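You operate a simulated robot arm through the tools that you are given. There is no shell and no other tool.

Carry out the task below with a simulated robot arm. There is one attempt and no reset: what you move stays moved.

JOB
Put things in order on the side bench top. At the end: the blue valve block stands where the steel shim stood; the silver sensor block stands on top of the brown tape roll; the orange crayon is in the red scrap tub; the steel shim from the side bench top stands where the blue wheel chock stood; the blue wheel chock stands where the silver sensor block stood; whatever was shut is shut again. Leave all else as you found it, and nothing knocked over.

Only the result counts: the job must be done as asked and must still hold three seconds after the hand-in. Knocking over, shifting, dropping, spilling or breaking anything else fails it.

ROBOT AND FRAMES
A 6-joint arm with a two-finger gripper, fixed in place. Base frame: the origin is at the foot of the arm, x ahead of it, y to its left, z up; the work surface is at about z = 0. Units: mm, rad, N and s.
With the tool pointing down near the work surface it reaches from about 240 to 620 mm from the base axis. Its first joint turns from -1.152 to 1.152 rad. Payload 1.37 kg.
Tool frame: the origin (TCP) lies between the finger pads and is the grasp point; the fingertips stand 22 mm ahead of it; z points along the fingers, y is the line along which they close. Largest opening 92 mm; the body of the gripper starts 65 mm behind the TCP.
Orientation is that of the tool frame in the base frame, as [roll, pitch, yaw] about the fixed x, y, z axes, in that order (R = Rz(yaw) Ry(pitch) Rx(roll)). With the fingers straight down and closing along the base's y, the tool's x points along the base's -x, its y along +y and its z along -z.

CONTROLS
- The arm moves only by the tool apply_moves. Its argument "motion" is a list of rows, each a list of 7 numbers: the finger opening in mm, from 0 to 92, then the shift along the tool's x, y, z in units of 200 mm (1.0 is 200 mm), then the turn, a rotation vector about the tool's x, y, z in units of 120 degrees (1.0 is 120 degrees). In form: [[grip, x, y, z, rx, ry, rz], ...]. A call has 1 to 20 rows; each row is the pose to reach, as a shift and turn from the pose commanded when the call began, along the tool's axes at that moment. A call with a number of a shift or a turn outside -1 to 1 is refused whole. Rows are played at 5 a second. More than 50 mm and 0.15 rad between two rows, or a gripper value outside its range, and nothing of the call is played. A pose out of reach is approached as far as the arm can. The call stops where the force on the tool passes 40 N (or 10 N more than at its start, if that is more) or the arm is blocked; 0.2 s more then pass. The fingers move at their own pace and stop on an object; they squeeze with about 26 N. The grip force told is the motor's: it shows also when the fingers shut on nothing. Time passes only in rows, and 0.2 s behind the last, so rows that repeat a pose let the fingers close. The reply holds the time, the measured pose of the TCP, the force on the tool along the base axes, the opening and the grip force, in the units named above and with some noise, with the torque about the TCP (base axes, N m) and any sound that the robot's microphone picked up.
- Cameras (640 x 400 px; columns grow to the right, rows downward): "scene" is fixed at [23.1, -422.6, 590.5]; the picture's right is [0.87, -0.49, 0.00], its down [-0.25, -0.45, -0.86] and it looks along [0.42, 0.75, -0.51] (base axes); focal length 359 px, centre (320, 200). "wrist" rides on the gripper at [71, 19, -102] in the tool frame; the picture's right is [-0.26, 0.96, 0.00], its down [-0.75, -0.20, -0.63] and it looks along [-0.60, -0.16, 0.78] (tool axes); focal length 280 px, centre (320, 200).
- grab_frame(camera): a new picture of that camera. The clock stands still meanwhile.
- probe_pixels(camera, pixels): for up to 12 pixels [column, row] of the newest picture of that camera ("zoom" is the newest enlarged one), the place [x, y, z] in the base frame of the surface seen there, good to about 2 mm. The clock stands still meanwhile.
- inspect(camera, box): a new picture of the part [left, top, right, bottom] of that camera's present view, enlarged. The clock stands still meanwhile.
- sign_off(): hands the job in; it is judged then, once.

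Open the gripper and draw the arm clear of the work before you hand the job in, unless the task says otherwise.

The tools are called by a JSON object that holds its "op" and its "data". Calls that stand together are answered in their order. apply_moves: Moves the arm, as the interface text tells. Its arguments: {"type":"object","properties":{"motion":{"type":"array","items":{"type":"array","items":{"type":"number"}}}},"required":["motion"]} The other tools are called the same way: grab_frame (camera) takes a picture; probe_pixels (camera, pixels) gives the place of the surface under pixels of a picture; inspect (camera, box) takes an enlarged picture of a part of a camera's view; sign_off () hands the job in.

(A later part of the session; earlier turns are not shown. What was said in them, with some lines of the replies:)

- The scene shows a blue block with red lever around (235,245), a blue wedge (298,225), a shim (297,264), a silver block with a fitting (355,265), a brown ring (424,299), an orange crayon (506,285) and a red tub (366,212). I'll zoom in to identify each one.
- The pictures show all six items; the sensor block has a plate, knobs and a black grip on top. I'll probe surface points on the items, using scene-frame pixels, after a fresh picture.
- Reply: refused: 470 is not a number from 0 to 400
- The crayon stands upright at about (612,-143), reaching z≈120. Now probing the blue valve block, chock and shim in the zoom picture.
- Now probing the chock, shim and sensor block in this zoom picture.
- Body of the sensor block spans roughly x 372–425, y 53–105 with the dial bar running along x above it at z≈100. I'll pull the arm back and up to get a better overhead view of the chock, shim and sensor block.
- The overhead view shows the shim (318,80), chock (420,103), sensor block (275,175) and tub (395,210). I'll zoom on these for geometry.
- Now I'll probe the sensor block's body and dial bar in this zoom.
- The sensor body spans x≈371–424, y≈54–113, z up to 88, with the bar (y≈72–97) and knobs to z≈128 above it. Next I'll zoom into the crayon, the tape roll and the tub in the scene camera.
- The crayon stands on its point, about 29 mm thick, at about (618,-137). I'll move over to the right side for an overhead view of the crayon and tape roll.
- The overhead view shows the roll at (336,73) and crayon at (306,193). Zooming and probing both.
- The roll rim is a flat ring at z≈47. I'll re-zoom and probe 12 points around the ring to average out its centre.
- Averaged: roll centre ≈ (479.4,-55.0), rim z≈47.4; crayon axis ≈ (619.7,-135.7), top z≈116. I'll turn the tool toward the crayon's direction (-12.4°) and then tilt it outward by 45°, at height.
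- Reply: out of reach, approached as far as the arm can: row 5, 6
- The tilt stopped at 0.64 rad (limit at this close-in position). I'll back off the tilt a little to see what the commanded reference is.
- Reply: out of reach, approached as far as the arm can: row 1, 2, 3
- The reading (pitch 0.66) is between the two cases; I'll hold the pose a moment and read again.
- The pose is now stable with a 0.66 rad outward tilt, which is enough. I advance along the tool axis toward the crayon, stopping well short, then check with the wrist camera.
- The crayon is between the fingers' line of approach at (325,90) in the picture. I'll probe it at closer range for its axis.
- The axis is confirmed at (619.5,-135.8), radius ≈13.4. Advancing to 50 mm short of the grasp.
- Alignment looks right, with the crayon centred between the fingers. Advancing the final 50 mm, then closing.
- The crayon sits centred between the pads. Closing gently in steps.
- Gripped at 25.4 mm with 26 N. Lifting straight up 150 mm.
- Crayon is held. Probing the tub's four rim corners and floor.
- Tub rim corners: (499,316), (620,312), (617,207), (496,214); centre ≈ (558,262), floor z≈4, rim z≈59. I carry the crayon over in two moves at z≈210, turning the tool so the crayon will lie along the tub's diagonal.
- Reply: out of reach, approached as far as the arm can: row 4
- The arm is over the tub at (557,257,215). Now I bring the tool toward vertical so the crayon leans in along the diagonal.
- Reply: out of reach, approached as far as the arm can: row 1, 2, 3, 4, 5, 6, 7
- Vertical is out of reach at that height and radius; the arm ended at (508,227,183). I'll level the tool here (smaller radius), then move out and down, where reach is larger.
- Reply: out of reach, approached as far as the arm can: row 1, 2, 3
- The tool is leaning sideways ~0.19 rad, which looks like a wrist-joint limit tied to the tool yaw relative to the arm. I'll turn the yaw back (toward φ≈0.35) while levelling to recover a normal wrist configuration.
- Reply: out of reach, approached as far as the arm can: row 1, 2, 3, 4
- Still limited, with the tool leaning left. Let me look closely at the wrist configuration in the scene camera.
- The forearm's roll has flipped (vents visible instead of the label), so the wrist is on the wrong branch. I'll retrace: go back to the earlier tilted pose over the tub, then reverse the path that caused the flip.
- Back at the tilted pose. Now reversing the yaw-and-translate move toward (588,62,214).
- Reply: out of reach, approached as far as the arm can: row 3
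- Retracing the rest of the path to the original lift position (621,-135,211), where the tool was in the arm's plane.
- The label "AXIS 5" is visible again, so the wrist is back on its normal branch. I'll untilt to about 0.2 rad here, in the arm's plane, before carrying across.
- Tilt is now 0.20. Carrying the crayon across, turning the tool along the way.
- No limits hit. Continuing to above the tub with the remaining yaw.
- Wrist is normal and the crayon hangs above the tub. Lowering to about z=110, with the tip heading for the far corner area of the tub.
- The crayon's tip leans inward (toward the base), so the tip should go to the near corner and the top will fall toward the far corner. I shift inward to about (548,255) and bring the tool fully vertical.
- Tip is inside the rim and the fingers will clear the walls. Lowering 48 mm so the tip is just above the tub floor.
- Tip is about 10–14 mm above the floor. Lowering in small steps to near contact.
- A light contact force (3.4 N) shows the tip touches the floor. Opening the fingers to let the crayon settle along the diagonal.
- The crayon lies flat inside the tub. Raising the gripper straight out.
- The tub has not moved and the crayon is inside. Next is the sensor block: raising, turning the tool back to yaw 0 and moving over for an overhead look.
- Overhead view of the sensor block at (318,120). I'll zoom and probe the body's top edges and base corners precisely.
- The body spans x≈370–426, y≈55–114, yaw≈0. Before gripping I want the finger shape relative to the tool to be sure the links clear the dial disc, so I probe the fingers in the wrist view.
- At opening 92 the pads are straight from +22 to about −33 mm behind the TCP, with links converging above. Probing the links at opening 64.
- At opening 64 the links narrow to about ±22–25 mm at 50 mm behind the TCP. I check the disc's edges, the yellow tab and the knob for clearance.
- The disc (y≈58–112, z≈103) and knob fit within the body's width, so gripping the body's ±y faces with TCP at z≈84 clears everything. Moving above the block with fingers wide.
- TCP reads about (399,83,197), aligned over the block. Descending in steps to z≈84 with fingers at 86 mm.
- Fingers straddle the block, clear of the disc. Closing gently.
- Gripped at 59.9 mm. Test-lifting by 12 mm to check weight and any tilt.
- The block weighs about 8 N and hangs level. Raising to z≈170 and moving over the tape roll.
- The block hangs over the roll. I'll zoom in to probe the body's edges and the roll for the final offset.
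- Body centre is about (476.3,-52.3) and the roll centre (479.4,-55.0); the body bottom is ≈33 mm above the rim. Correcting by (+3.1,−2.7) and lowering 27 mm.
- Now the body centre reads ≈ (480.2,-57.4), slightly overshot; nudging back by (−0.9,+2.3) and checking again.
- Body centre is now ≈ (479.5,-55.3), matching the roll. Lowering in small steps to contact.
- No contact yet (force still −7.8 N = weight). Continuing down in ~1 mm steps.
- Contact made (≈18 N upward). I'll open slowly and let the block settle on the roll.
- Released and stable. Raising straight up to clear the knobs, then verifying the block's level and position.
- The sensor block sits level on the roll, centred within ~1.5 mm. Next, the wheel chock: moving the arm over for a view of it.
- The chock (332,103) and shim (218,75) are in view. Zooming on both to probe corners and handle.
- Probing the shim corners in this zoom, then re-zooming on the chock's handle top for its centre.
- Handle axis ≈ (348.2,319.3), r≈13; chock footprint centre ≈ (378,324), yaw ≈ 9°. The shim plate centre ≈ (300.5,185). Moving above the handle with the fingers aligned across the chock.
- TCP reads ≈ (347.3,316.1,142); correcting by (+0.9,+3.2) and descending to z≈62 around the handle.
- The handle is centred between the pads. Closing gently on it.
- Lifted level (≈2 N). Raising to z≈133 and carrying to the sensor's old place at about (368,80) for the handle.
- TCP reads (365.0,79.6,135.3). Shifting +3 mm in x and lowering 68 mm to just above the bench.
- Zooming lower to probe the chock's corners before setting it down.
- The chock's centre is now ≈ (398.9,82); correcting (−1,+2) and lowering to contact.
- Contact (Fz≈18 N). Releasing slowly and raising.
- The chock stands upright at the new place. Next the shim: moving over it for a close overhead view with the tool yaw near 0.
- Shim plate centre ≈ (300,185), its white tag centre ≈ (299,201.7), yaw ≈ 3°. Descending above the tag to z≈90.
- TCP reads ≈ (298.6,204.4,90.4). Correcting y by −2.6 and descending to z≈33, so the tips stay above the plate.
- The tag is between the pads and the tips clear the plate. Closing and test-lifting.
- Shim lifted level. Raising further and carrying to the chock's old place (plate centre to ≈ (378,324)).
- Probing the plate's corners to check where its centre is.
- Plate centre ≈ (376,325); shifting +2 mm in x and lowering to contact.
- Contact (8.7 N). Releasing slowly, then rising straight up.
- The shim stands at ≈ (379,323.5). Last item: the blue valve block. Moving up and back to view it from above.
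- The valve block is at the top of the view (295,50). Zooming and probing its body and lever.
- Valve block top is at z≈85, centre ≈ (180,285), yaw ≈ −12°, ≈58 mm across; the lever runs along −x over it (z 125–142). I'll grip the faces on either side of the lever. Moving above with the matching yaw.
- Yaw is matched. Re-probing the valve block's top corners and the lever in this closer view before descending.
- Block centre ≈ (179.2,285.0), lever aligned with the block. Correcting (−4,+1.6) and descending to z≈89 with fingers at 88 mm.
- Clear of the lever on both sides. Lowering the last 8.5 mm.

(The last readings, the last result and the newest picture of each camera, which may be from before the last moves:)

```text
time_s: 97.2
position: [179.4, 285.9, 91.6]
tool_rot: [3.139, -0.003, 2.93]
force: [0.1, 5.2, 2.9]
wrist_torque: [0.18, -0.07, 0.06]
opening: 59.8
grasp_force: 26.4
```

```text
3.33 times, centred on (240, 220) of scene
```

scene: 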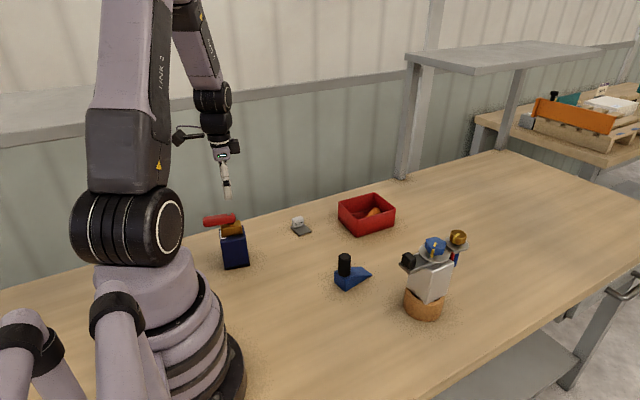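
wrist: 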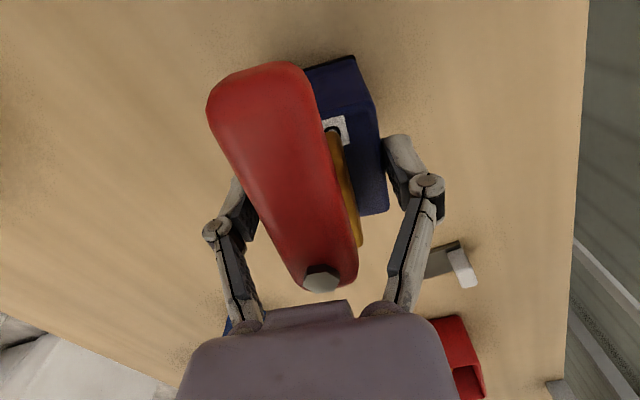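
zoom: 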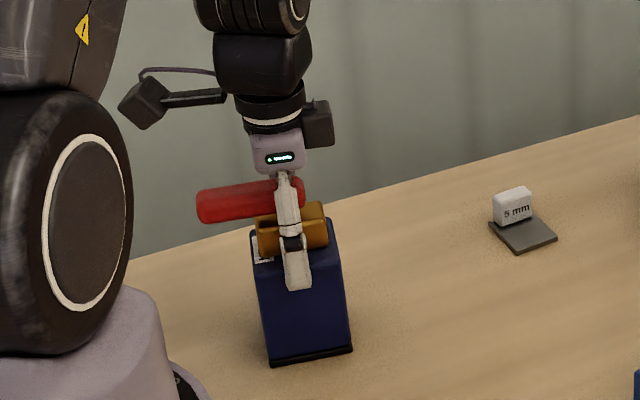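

Gripped at 59.8 mm. Test-lifting slowly to check weight and slip.

{"op": "apply_moves", "data": {"motion": [[40, 0, 0, -0.01, 0, 0, 0], [40, 0, 0, -0.025, 0, 0, 0], [40, 0, 0, -0.04, 0, 0, 0], [40, 0, 0, -0.06, 0, 0, 0], [40, 0, 0, -0.06, 0, 0, 0]]}}

{"op": "inspect", "data": {"camera": "scene", "box": [190, 160, 290, 280]}}

```text
time_s: 98.4
position: [177.4, 284.2, 103.6]
tool_rot: [3.14, -0.001, 2.93]
force: [-0.3, 0.0, -6.6]
wrist_torque: [0.01, -0.02, 0.0]
opening: 59.8
grasp_force: 26.3
```

```text
3.33 times, centred on (240, 220) of scene
```

zoom: 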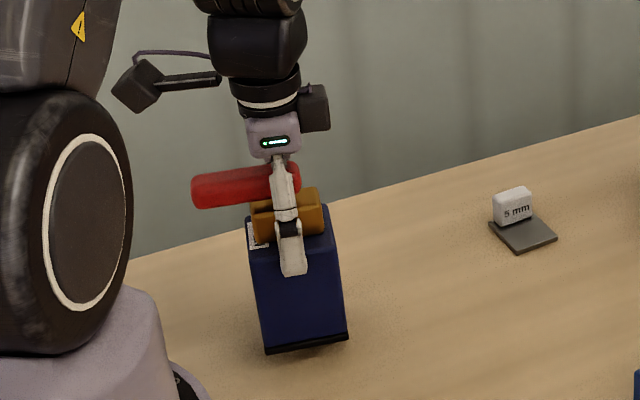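

Weight ≈ 6.6 N and no slip. Raising to z≈150 and carrying it to the shim's old place (300,185).

{"op": "apply_moves", "data": {"motion": [[40, 0, 0, -0.1, 0, 0, 0], [40, 0, 0, -0.23, 0, 0, 0], [40, -0.14, -0.072, -0.23, 0, 0, 0], [40, -0.28, -0.144, -0.23, 0, 0, 0], [40, -0.42, -0.215, -0.23, 0, 0, 0], [40, -0.56, -0.287, -0.23, 0, 0, 0], [40, -0.699, -0.359, -0.23, 0, 0, 0], [40, -0.699, -0.359, -0.23, 0, 0, 0]]}}

{"op": "apply_moves", "data": {"motion": [[40, 0, 0, 0, 0, 0, 0]]}}

{"op": "grab_frame", "data": {"camera": "scene"}}

{"op": "inspect", "data": {"camera": "scene", "box": [245, 160, 345, 280]}}

```text
time_s: 100.2
position: [301.4, 183.8, 146.5]
tool_rot: [3.14, -0.001, 2.929]
force: [-0.4, 0.5, -6.5]
wrist_torque: [0.03, -0.01, 0.0]
opening: 59.7
grasp_force: 26.7
```

```text
time_s: 100.6
position: [301.2, 184.7, 147.1]
tool_rot: [3.14, -0.002, 2.931]
force: [-0.4, -0.3, -6.1]
wrist_torque: [0.0, -0.02, -0.02]
opening: 60.0
grasp_force: 26.6
```

```text
taken
```

scene: 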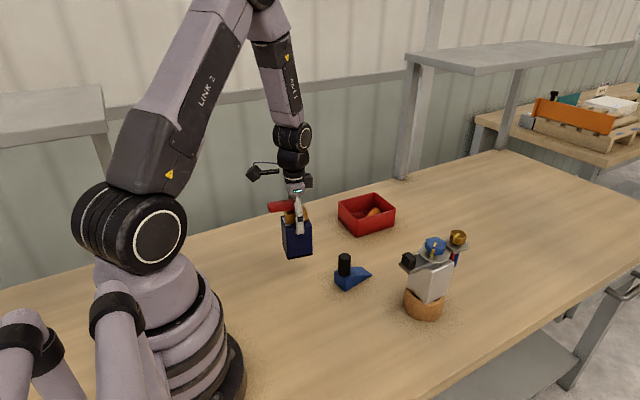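

```text
3.33 times, centred on (295, 220) of scene
```

zoom: 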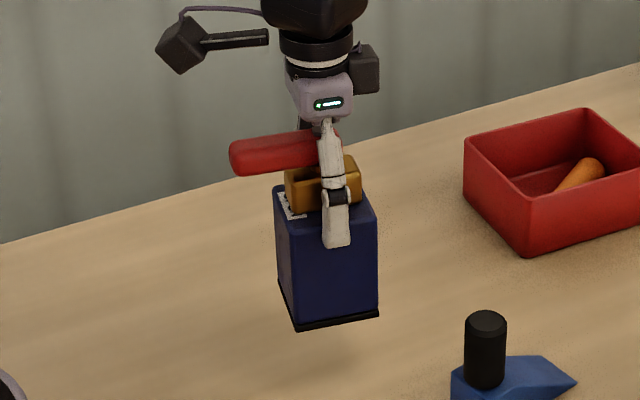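

Over the target (TCP ≈ (301.3,184.3)). Lowering 48 mm, then checking position.

{"op": "apply_moves", "data": {"motion": [[40, 0.005, 0.002, 0.05, 0, 0, 0], [40, 0.005, 0.002, 0.15, 0, 0, 0], [40, 0.005, 0.002, 0.22, 0, 0, 0], [40, 0.005, 0.002, 0.24, 0, 0, 0], [40, 0.005, 0.002, 0.24, 0, 0, 0]]}}

{"op": "inspect", "data": {"camera": "scene", "box": [255, 190, 345, 280]}}

{"op": "probe_pixels", "data": {"camera": "zoom", "pixels": [[250, 250], [300, 280], [370, 270], [265, 330], [370, 340], [245, 290], [300, 330], [340, 300], [270, 360], [365, 250]]}}

```text
time_s: 101.8
position: [300.5, 187.1, 98.9]
tool_rot: [3.139, -0.001, 2.932]
force: [-0.5, -0.6, -6.1]
wrist_torque: [0.02, -0.04, 0.02]
opening: 59.8
grasp_force: 26.0
```

```text
4.44 times, centred on (300, 235) of scene
```

zoom: 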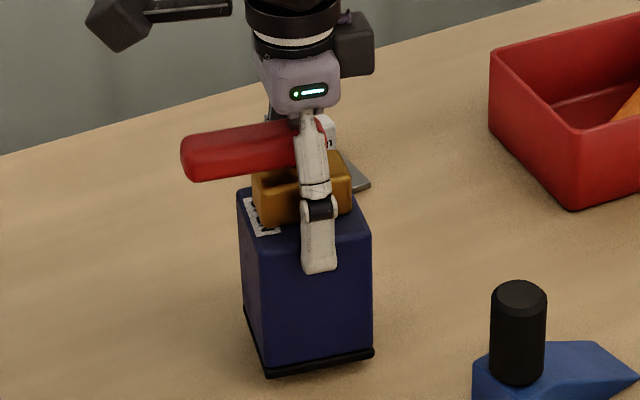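

```text
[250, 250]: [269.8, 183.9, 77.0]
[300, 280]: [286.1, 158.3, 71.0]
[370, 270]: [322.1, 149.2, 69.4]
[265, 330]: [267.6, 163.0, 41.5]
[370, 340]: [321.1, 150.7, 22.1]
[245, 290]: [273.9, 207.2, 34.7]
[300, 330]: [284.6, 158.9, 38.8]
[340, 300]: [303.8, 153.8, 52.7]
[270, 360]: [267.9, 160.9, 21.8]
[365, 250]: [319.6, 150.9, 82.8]
```

Front corners at (267.7,161.5) and (321.5,150) put the block's centre at ≈ (300.4,184). Lowering to contact.

{"op": "apply_moves", "data": {"motion": [[40, 0, 0, 0.01, 0, 0, 0], [40, 0, 0, 0.02, 0, 0, 0], [40, 0, 0, 0.027, 0, 0, 0], [40, 0, 0, 0.027, 0, 0, 0]]}}

```text
time_s: 102.8
position: [300.4, 186.6, 93.4]
tool_rot: [3.139, -0.002, 2.932]
force: [-0.7, -0.4, -6.2]
wrist_torque: [0.01, -0.04, -0.01]
opening: 59.7
grasp_force: 25.7
```

{"op": "apply_moves", "data": {"motion": [[40, 0, 0, 0.005, 0, 0, 0], [40, 0, 0, 0.008, 0, 0, 0], [40, 0, 0, 0.008, 0, 0, 0]]}}

```text
time_s: 103.6
position: [300.8, 185.3, 92.3]
tool_rot: [3.139, -0.003, 2.932]
force: [0.0, 0.0, -6.7]
wrist_torque: [-0.01, 0.0, 0.03]
opening: 59.9
grasp_force: 26.2
```

{"op": "apply_moves", "data": {"motion": [[40, 0, 0, 0.005, 0, 0, 0], [40, 0, 0, 0.005, 0, 0, 0]]}}

```text
time_s: 104.2
position: [300.7, 186.7, 92.7]
tool_rot: [3.141, -0.001, 2.93]
force: [0.3, -0.3, -6.8]
wrist_torque: [0.01, 0.01, -0.03]
opening: 59.8
grasp_force: 26.1
```

Still no contact (−6.8 N). Another ~1 mm step.

{"op": "apply_moves", "data": {"motion": [[40, 0, 0, 0.005, 0, 0, 0], [40, 0, 0, 0.005, 0, 0, 0]]}}

```text
time_s: 104.8
position: [300.3, 185.4, 90.5]
tool_rot: [3.139, -0.001, 2.93]
force: [-0.3, -0.5, -6.2]
wrist_torque: [0.01, -0.03, -0.03]
opening: 59.8
grasp_force: 26.1
```

{"op": "apply_moves", "data": {"motion": [[40, 0, 0, 0.004, 0, 0, 0], [40, 0, 0, 0.004, 0, 0, 0]]}}

```text
time_s: 105.4
position: [299.5, 185.4, 90.5]
tool_rot: [3.14, -0.002, 2.929]
force: [1.0, -0.6, -6.1]
wrist_torque: [0.0, -0.01, 0.0]
opening: 59.9
grasp_force: 26.5
```

{"op": "apply_moves", "data": {"motion": [[40, 0, 0, 0.004, 0, 0, 0], [40, 0, 0, 0.004, 0, 0, 0]]}}

{"op": "inspect", "data": {"camera": "scene", "box": [265, 230, 335, 285]}}

```text
time_s: 106.0
position: [299.5, 185.1, 91.0]
tool_rot: [3.14, -0.003, 2.93]
force: [-0.6, -5.3, 3.6]
wrist_torque: [-0.24, -0.19, -0.13]
opening: 59.5
grasp_force: 25.8
```

```text
7.27 times, centred on (300, 258) of scene
```

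zoom: 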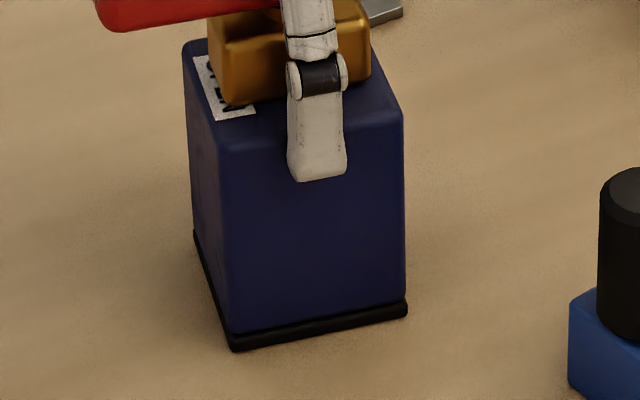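

Contact now (force changed to +3.6 N, about 10 N of support). Releasing slowly.

{"op": "apply_moves", "data": {"motion": [[57, 0, 0, 0, 0, 0, 0], [60, 0, 0, 0, 0, 0, 0], [62, 0, 0, 0, 0, 0, 0], [66, 0, 0, 0, 0, 0, 0], [74, 0, 0, 0, 0, 0, 0], [82, 0, 0, 0, 0, 0, 0], [86, 0, 0, 0, 0, 0, 0], [86, 0, 0, 0, 0, 0, 0]]}}

{"op": "grab_frame", "data": {"camera": "wrist"}}

```text
time_s: 107.8
position: [300.1, 187.2, 89.8]
tool_rot: [3.14, -0.002, 2.93]
force: [-0.7, 0.4, -0.2]
wrist_torque: [0.0, -0.01, 0.04]
opening: 86.0
grasp_force: 0.0
```

```text
taken
```

wrist: 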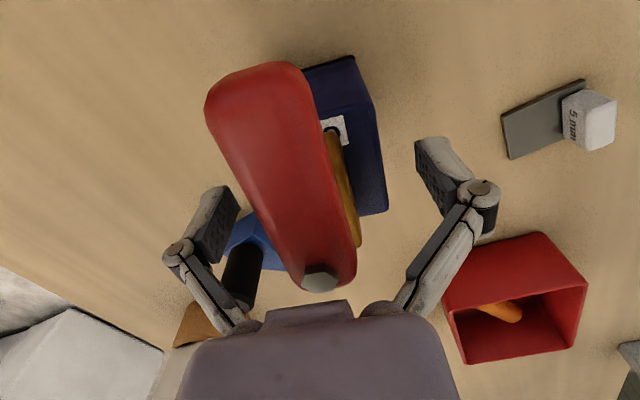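

Released. Raising straight up, clear of the lever.

{"op": "apply_moves", "data": {"motion": [[86, 0, 0, -0.1, 0, 0, 0], [86, 0, 0, -0.3, 0, 0, 0], [86, 0, 0, -0.5, 0, 0, 0], [86, 0, 0, -0.7, 0, 0, 0], [86, 0, 0, -0.9, 0, 0, 0], [86, 0, 0, -0.9, 0, 0, 0]]}}

{"op": "grab_frame", "data": {"camera": "scene"}}

{"op": "inspect", "data": {"camera": "scene", "box": [255, 190, 345, 280]}}

{"op": "probe_pixels", "data": {"camera": "zoom", "pixels": [[268, 370], [262, 340], [370, 350], [370, 300], [300, 330], [262, 240], [365, 235], [240, 200], [350, 195], [195, 160], [310, 125], [245, 300]]}}

```text
time_s: 109.2
position: [301.5, 185.3, 270.3]
tool_rot: [3.14, -0.003, 2.932]
force: [-0.7, -0.5, 0.0]
wrist_torque: [0.01, 0.0, -0.05]
opening: 86.5
grasp_force: 0.1
```

```text
taken
```

scene: 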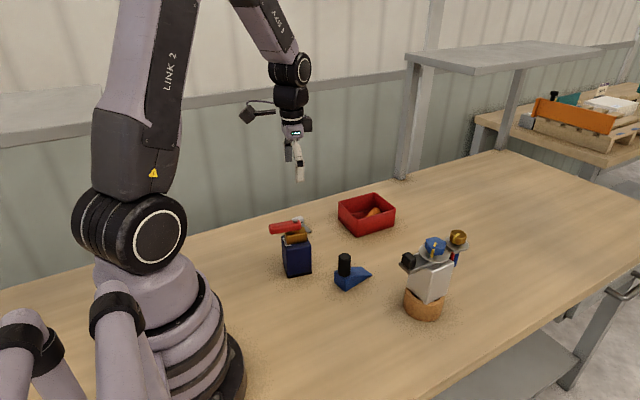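

```text
4.44 times, centred on (300, 235) of scene
```

zoom: 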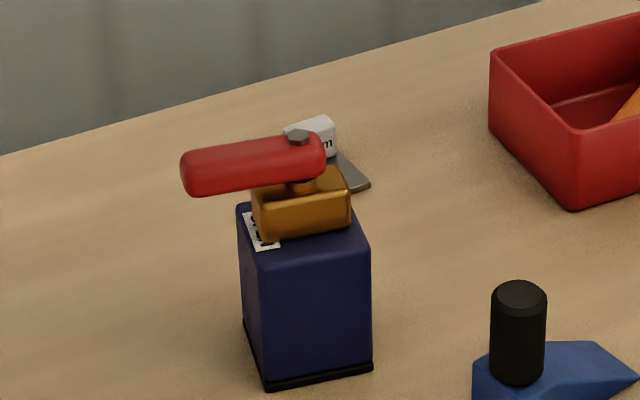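

```text
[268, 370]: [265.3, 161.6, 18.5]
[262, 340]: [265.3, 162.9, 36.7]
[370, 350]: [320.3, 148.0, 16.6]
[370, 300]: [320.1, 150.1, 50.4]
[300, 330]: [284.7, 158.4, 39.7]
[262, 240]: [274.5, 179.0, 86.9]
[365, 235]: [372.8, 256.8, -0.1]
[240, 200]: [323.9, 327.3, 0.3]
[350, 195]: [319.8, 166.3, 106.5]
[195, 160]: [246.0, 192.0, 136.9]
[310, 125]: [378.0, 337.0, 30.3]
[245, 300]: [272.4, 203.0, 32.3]
```

The valve block stands at ≈ (299.5,184) with the lever unchanged. Now checking the chock's final position in the scene view.

{"op": "inspect", "data": {"camera": "scene", "box": [320, 240, 400, 300]}}

{"op": "probe_pixels", "data": {"camera": "zoom", "pixels": [[192, 127], [192, 250], [133, 300], [200, 368], [395, 245], [260, 215], [160, 330], [300, 300]]}}

```text
6.67 times, centred on (360, 270) of scene
```

zoom: 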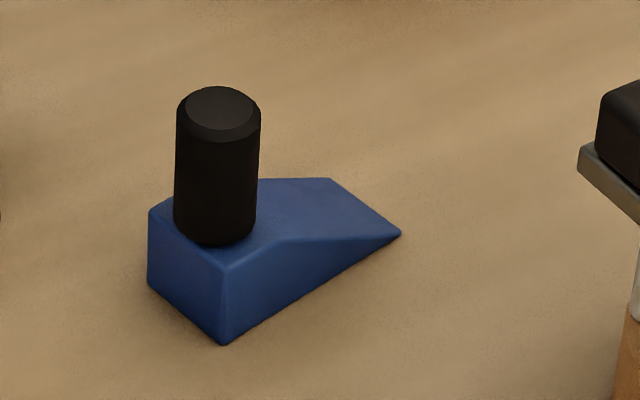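

```text
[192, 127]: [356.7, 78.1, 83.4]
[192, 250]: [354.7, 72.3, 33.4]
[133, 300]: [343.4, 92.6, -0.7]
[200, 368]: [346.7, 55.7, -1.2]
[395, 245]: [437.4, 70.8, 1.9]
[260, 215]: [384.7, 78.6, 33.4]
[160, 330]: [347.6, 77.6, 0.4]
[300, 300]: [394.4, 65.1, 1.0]
```

{"op": "probe_pixels", "data": {"camera": "zoom", "pixels": [[218, 108], [218, 92], [185, 108], [252, 108], [222, 338], [152, 280], [397, 233], [328, 182], [222, 310], [180, 270], [300, 270], [230, 130]]}}

{"op": "apply_moves", "data": {"motion": [[86, -0.06, 0.05, 0, 0, 0, -0.035], [86, -0.12, 0.05, 0, 0, 0, -0.07], [86, -0.12, -0.1, 0, 0, 0, -0.1], [86, -0.12, -0.25, 0, 0, 0, -0.1], [86, -0.12, -0.4, 0, 0, 0, -0.1], [86, -0.12, -0.4, 0, 0, 0, -0.1]]}}

{"op": "grab_frame", "data": {"camera": "wrist"}}

```text
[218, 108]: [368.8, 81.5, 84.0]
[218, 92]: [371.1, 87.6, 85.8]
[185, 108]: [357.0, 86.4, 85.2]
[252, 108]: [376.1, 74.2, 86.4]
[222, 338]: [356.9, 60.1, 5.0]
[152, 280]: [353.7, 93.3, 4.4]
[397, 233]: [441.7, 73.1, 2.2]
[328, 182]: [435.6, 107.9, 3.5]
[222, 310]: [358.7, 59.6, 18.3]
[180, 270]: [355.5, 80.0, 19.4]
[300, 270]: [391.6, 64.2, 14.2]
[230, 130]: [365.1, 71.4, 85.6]
```

```text
time_s: 110.6
position: [304.9, 104.2, 267.1]
tool_rot: [3.139, -0.002, 3.14]
force: [0.0, -0.4, -0.5]
wrist_torque: [0.01, -0.01, 0.02]
opening: 86.0
grasp_force: 0.0
```

```text
taken
```

wrist: 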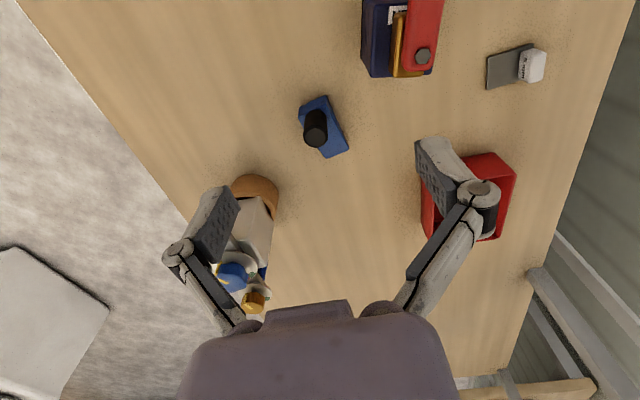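

Overhead view shows everything standing. One more check of the chock's footprint from above.

{"op": "inspect", "data": {"camera": "wrist", "box": [285, 85, 365, 165]}}

{"op": "inspect", "data": {"camera": "scene", "box": [385, 220, 485, 330]}}

```text
5.00 times, centred on (325, 125) of wrist
```

zoom: 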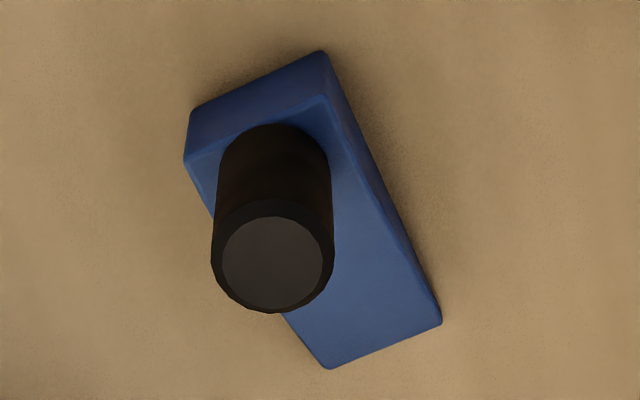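

```text
3.64 times, centred on (435, 275) of scene
```

zoom: 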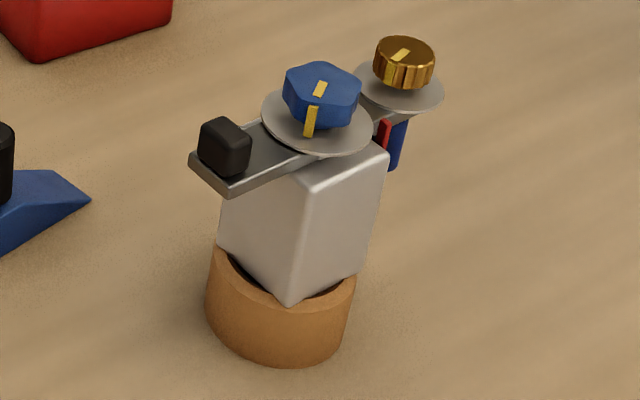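

{"op": "probe_pixels", "data": {"camera": "wrist", "pixels": [[300.5, 108.5], [324.5, 97], [348, 148.5], [327, 157.5], [315.4, 129], [315.4, 146], [307, 137.5], [324, 137.5]]}}

```text
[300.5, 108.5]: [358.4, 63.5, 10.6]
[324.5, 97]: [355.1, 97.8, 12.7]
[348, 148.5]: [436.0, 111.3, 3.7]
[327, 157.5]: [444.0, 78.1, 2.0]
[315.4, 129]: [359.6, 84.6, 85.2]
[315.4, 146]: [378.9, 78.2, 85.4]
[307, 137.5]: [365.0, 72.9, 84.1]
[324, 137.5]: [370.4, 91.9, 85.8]
```

All placements agree within about 3 mm (chock centre ≈ (398.7,87), target (398,84.4)). Drawing the open gripper up and back to its starting area.

{"op": "apply_moves", "data": {"motion": [[92, -0.1, 0.1, -0.1, 0, 0, 0], [92, -0.25, 0.23, -0.2, 0, 0, 0], [92, -0.4, 0.36, -0.21, 0, 0, 0], [92, -0.53, 0.48, -0.21, 0, 0, 0], [92, -0.645, 0.58, -0.21, 0, 0, 0], [92, -0.645, 0.58, -0.21, 0, 0, 0]]}}

{"op": "grab_frame", "data": {"camera": "scene"}}

{"op": "grab_frame", "data": {"camera": "wrist"}}

```text
time_s: 112.0
position: [435.8, 219.8, 311.6]
tool_rot: [3.139, -0.002, 3.14]
force: [-0.2, 0.9, 0.2]
wrist_torque: [-0.04, 0.0, 0.0]
opening: 92.1
grasp_force: 0.0
```

```text
taken
```

scene: 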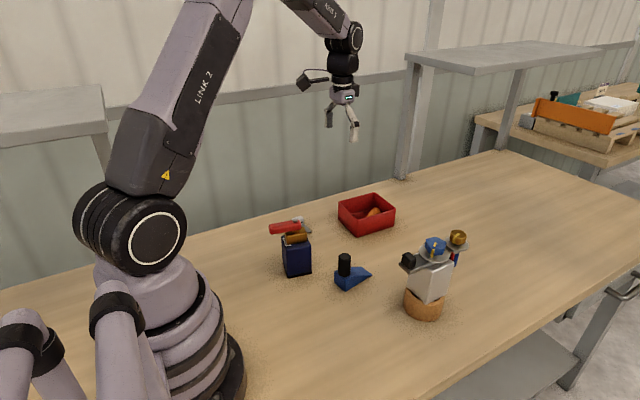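

```text
taken
```

wrist: 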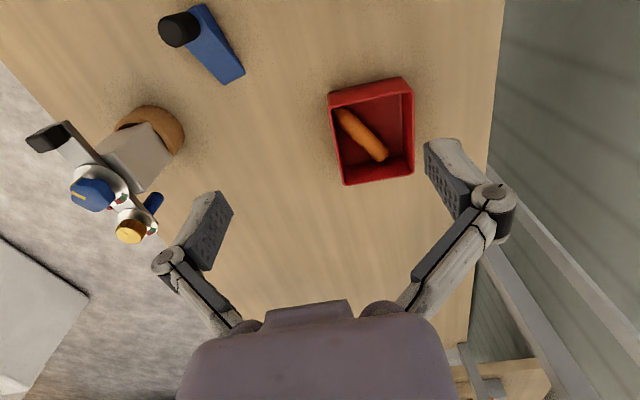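

The final pictures show the crayon in the tub and the sensor block on the roll. The chock, shim and valve block stand in their new places, nothing is knocked over, and the arm is clear with the gripper open, so I'm handing in.

{"op": "sign_off", "data": {}}

```text
The job is handed in.
```

The job is handed in, and all five moves came out as asked. Nothing was knocked over, and the final pictures showed everything standing.

| Item | Where it is now | Offset from target |
|---|---|---|
| Orange crayon | Lying flat inside the red scrap tub; the tub did not move | – |
| Silver sensor block | Level on top of the brown tape roll | within about 1.5 mm of the roll's centre |
| Blue wheel chock | Where the sensor block stood | about 3 mm |
| Steel shim | Where the wheel chock stood | about 2 mm |
| Blue valve block | Where the steel shim stood, lever still in its original position | about 1.5 mm |

Nothing was opened during the work, so there was nothing to shut again. The knobs on the sensor block were not touched. Before the hand-in, the gripper was opened and the arm moved back to its starting position.

While carrying the crayon, the arm's wrist flipped into an awkward position. I backed it out over clear bench, and nothing was touched or dropped.
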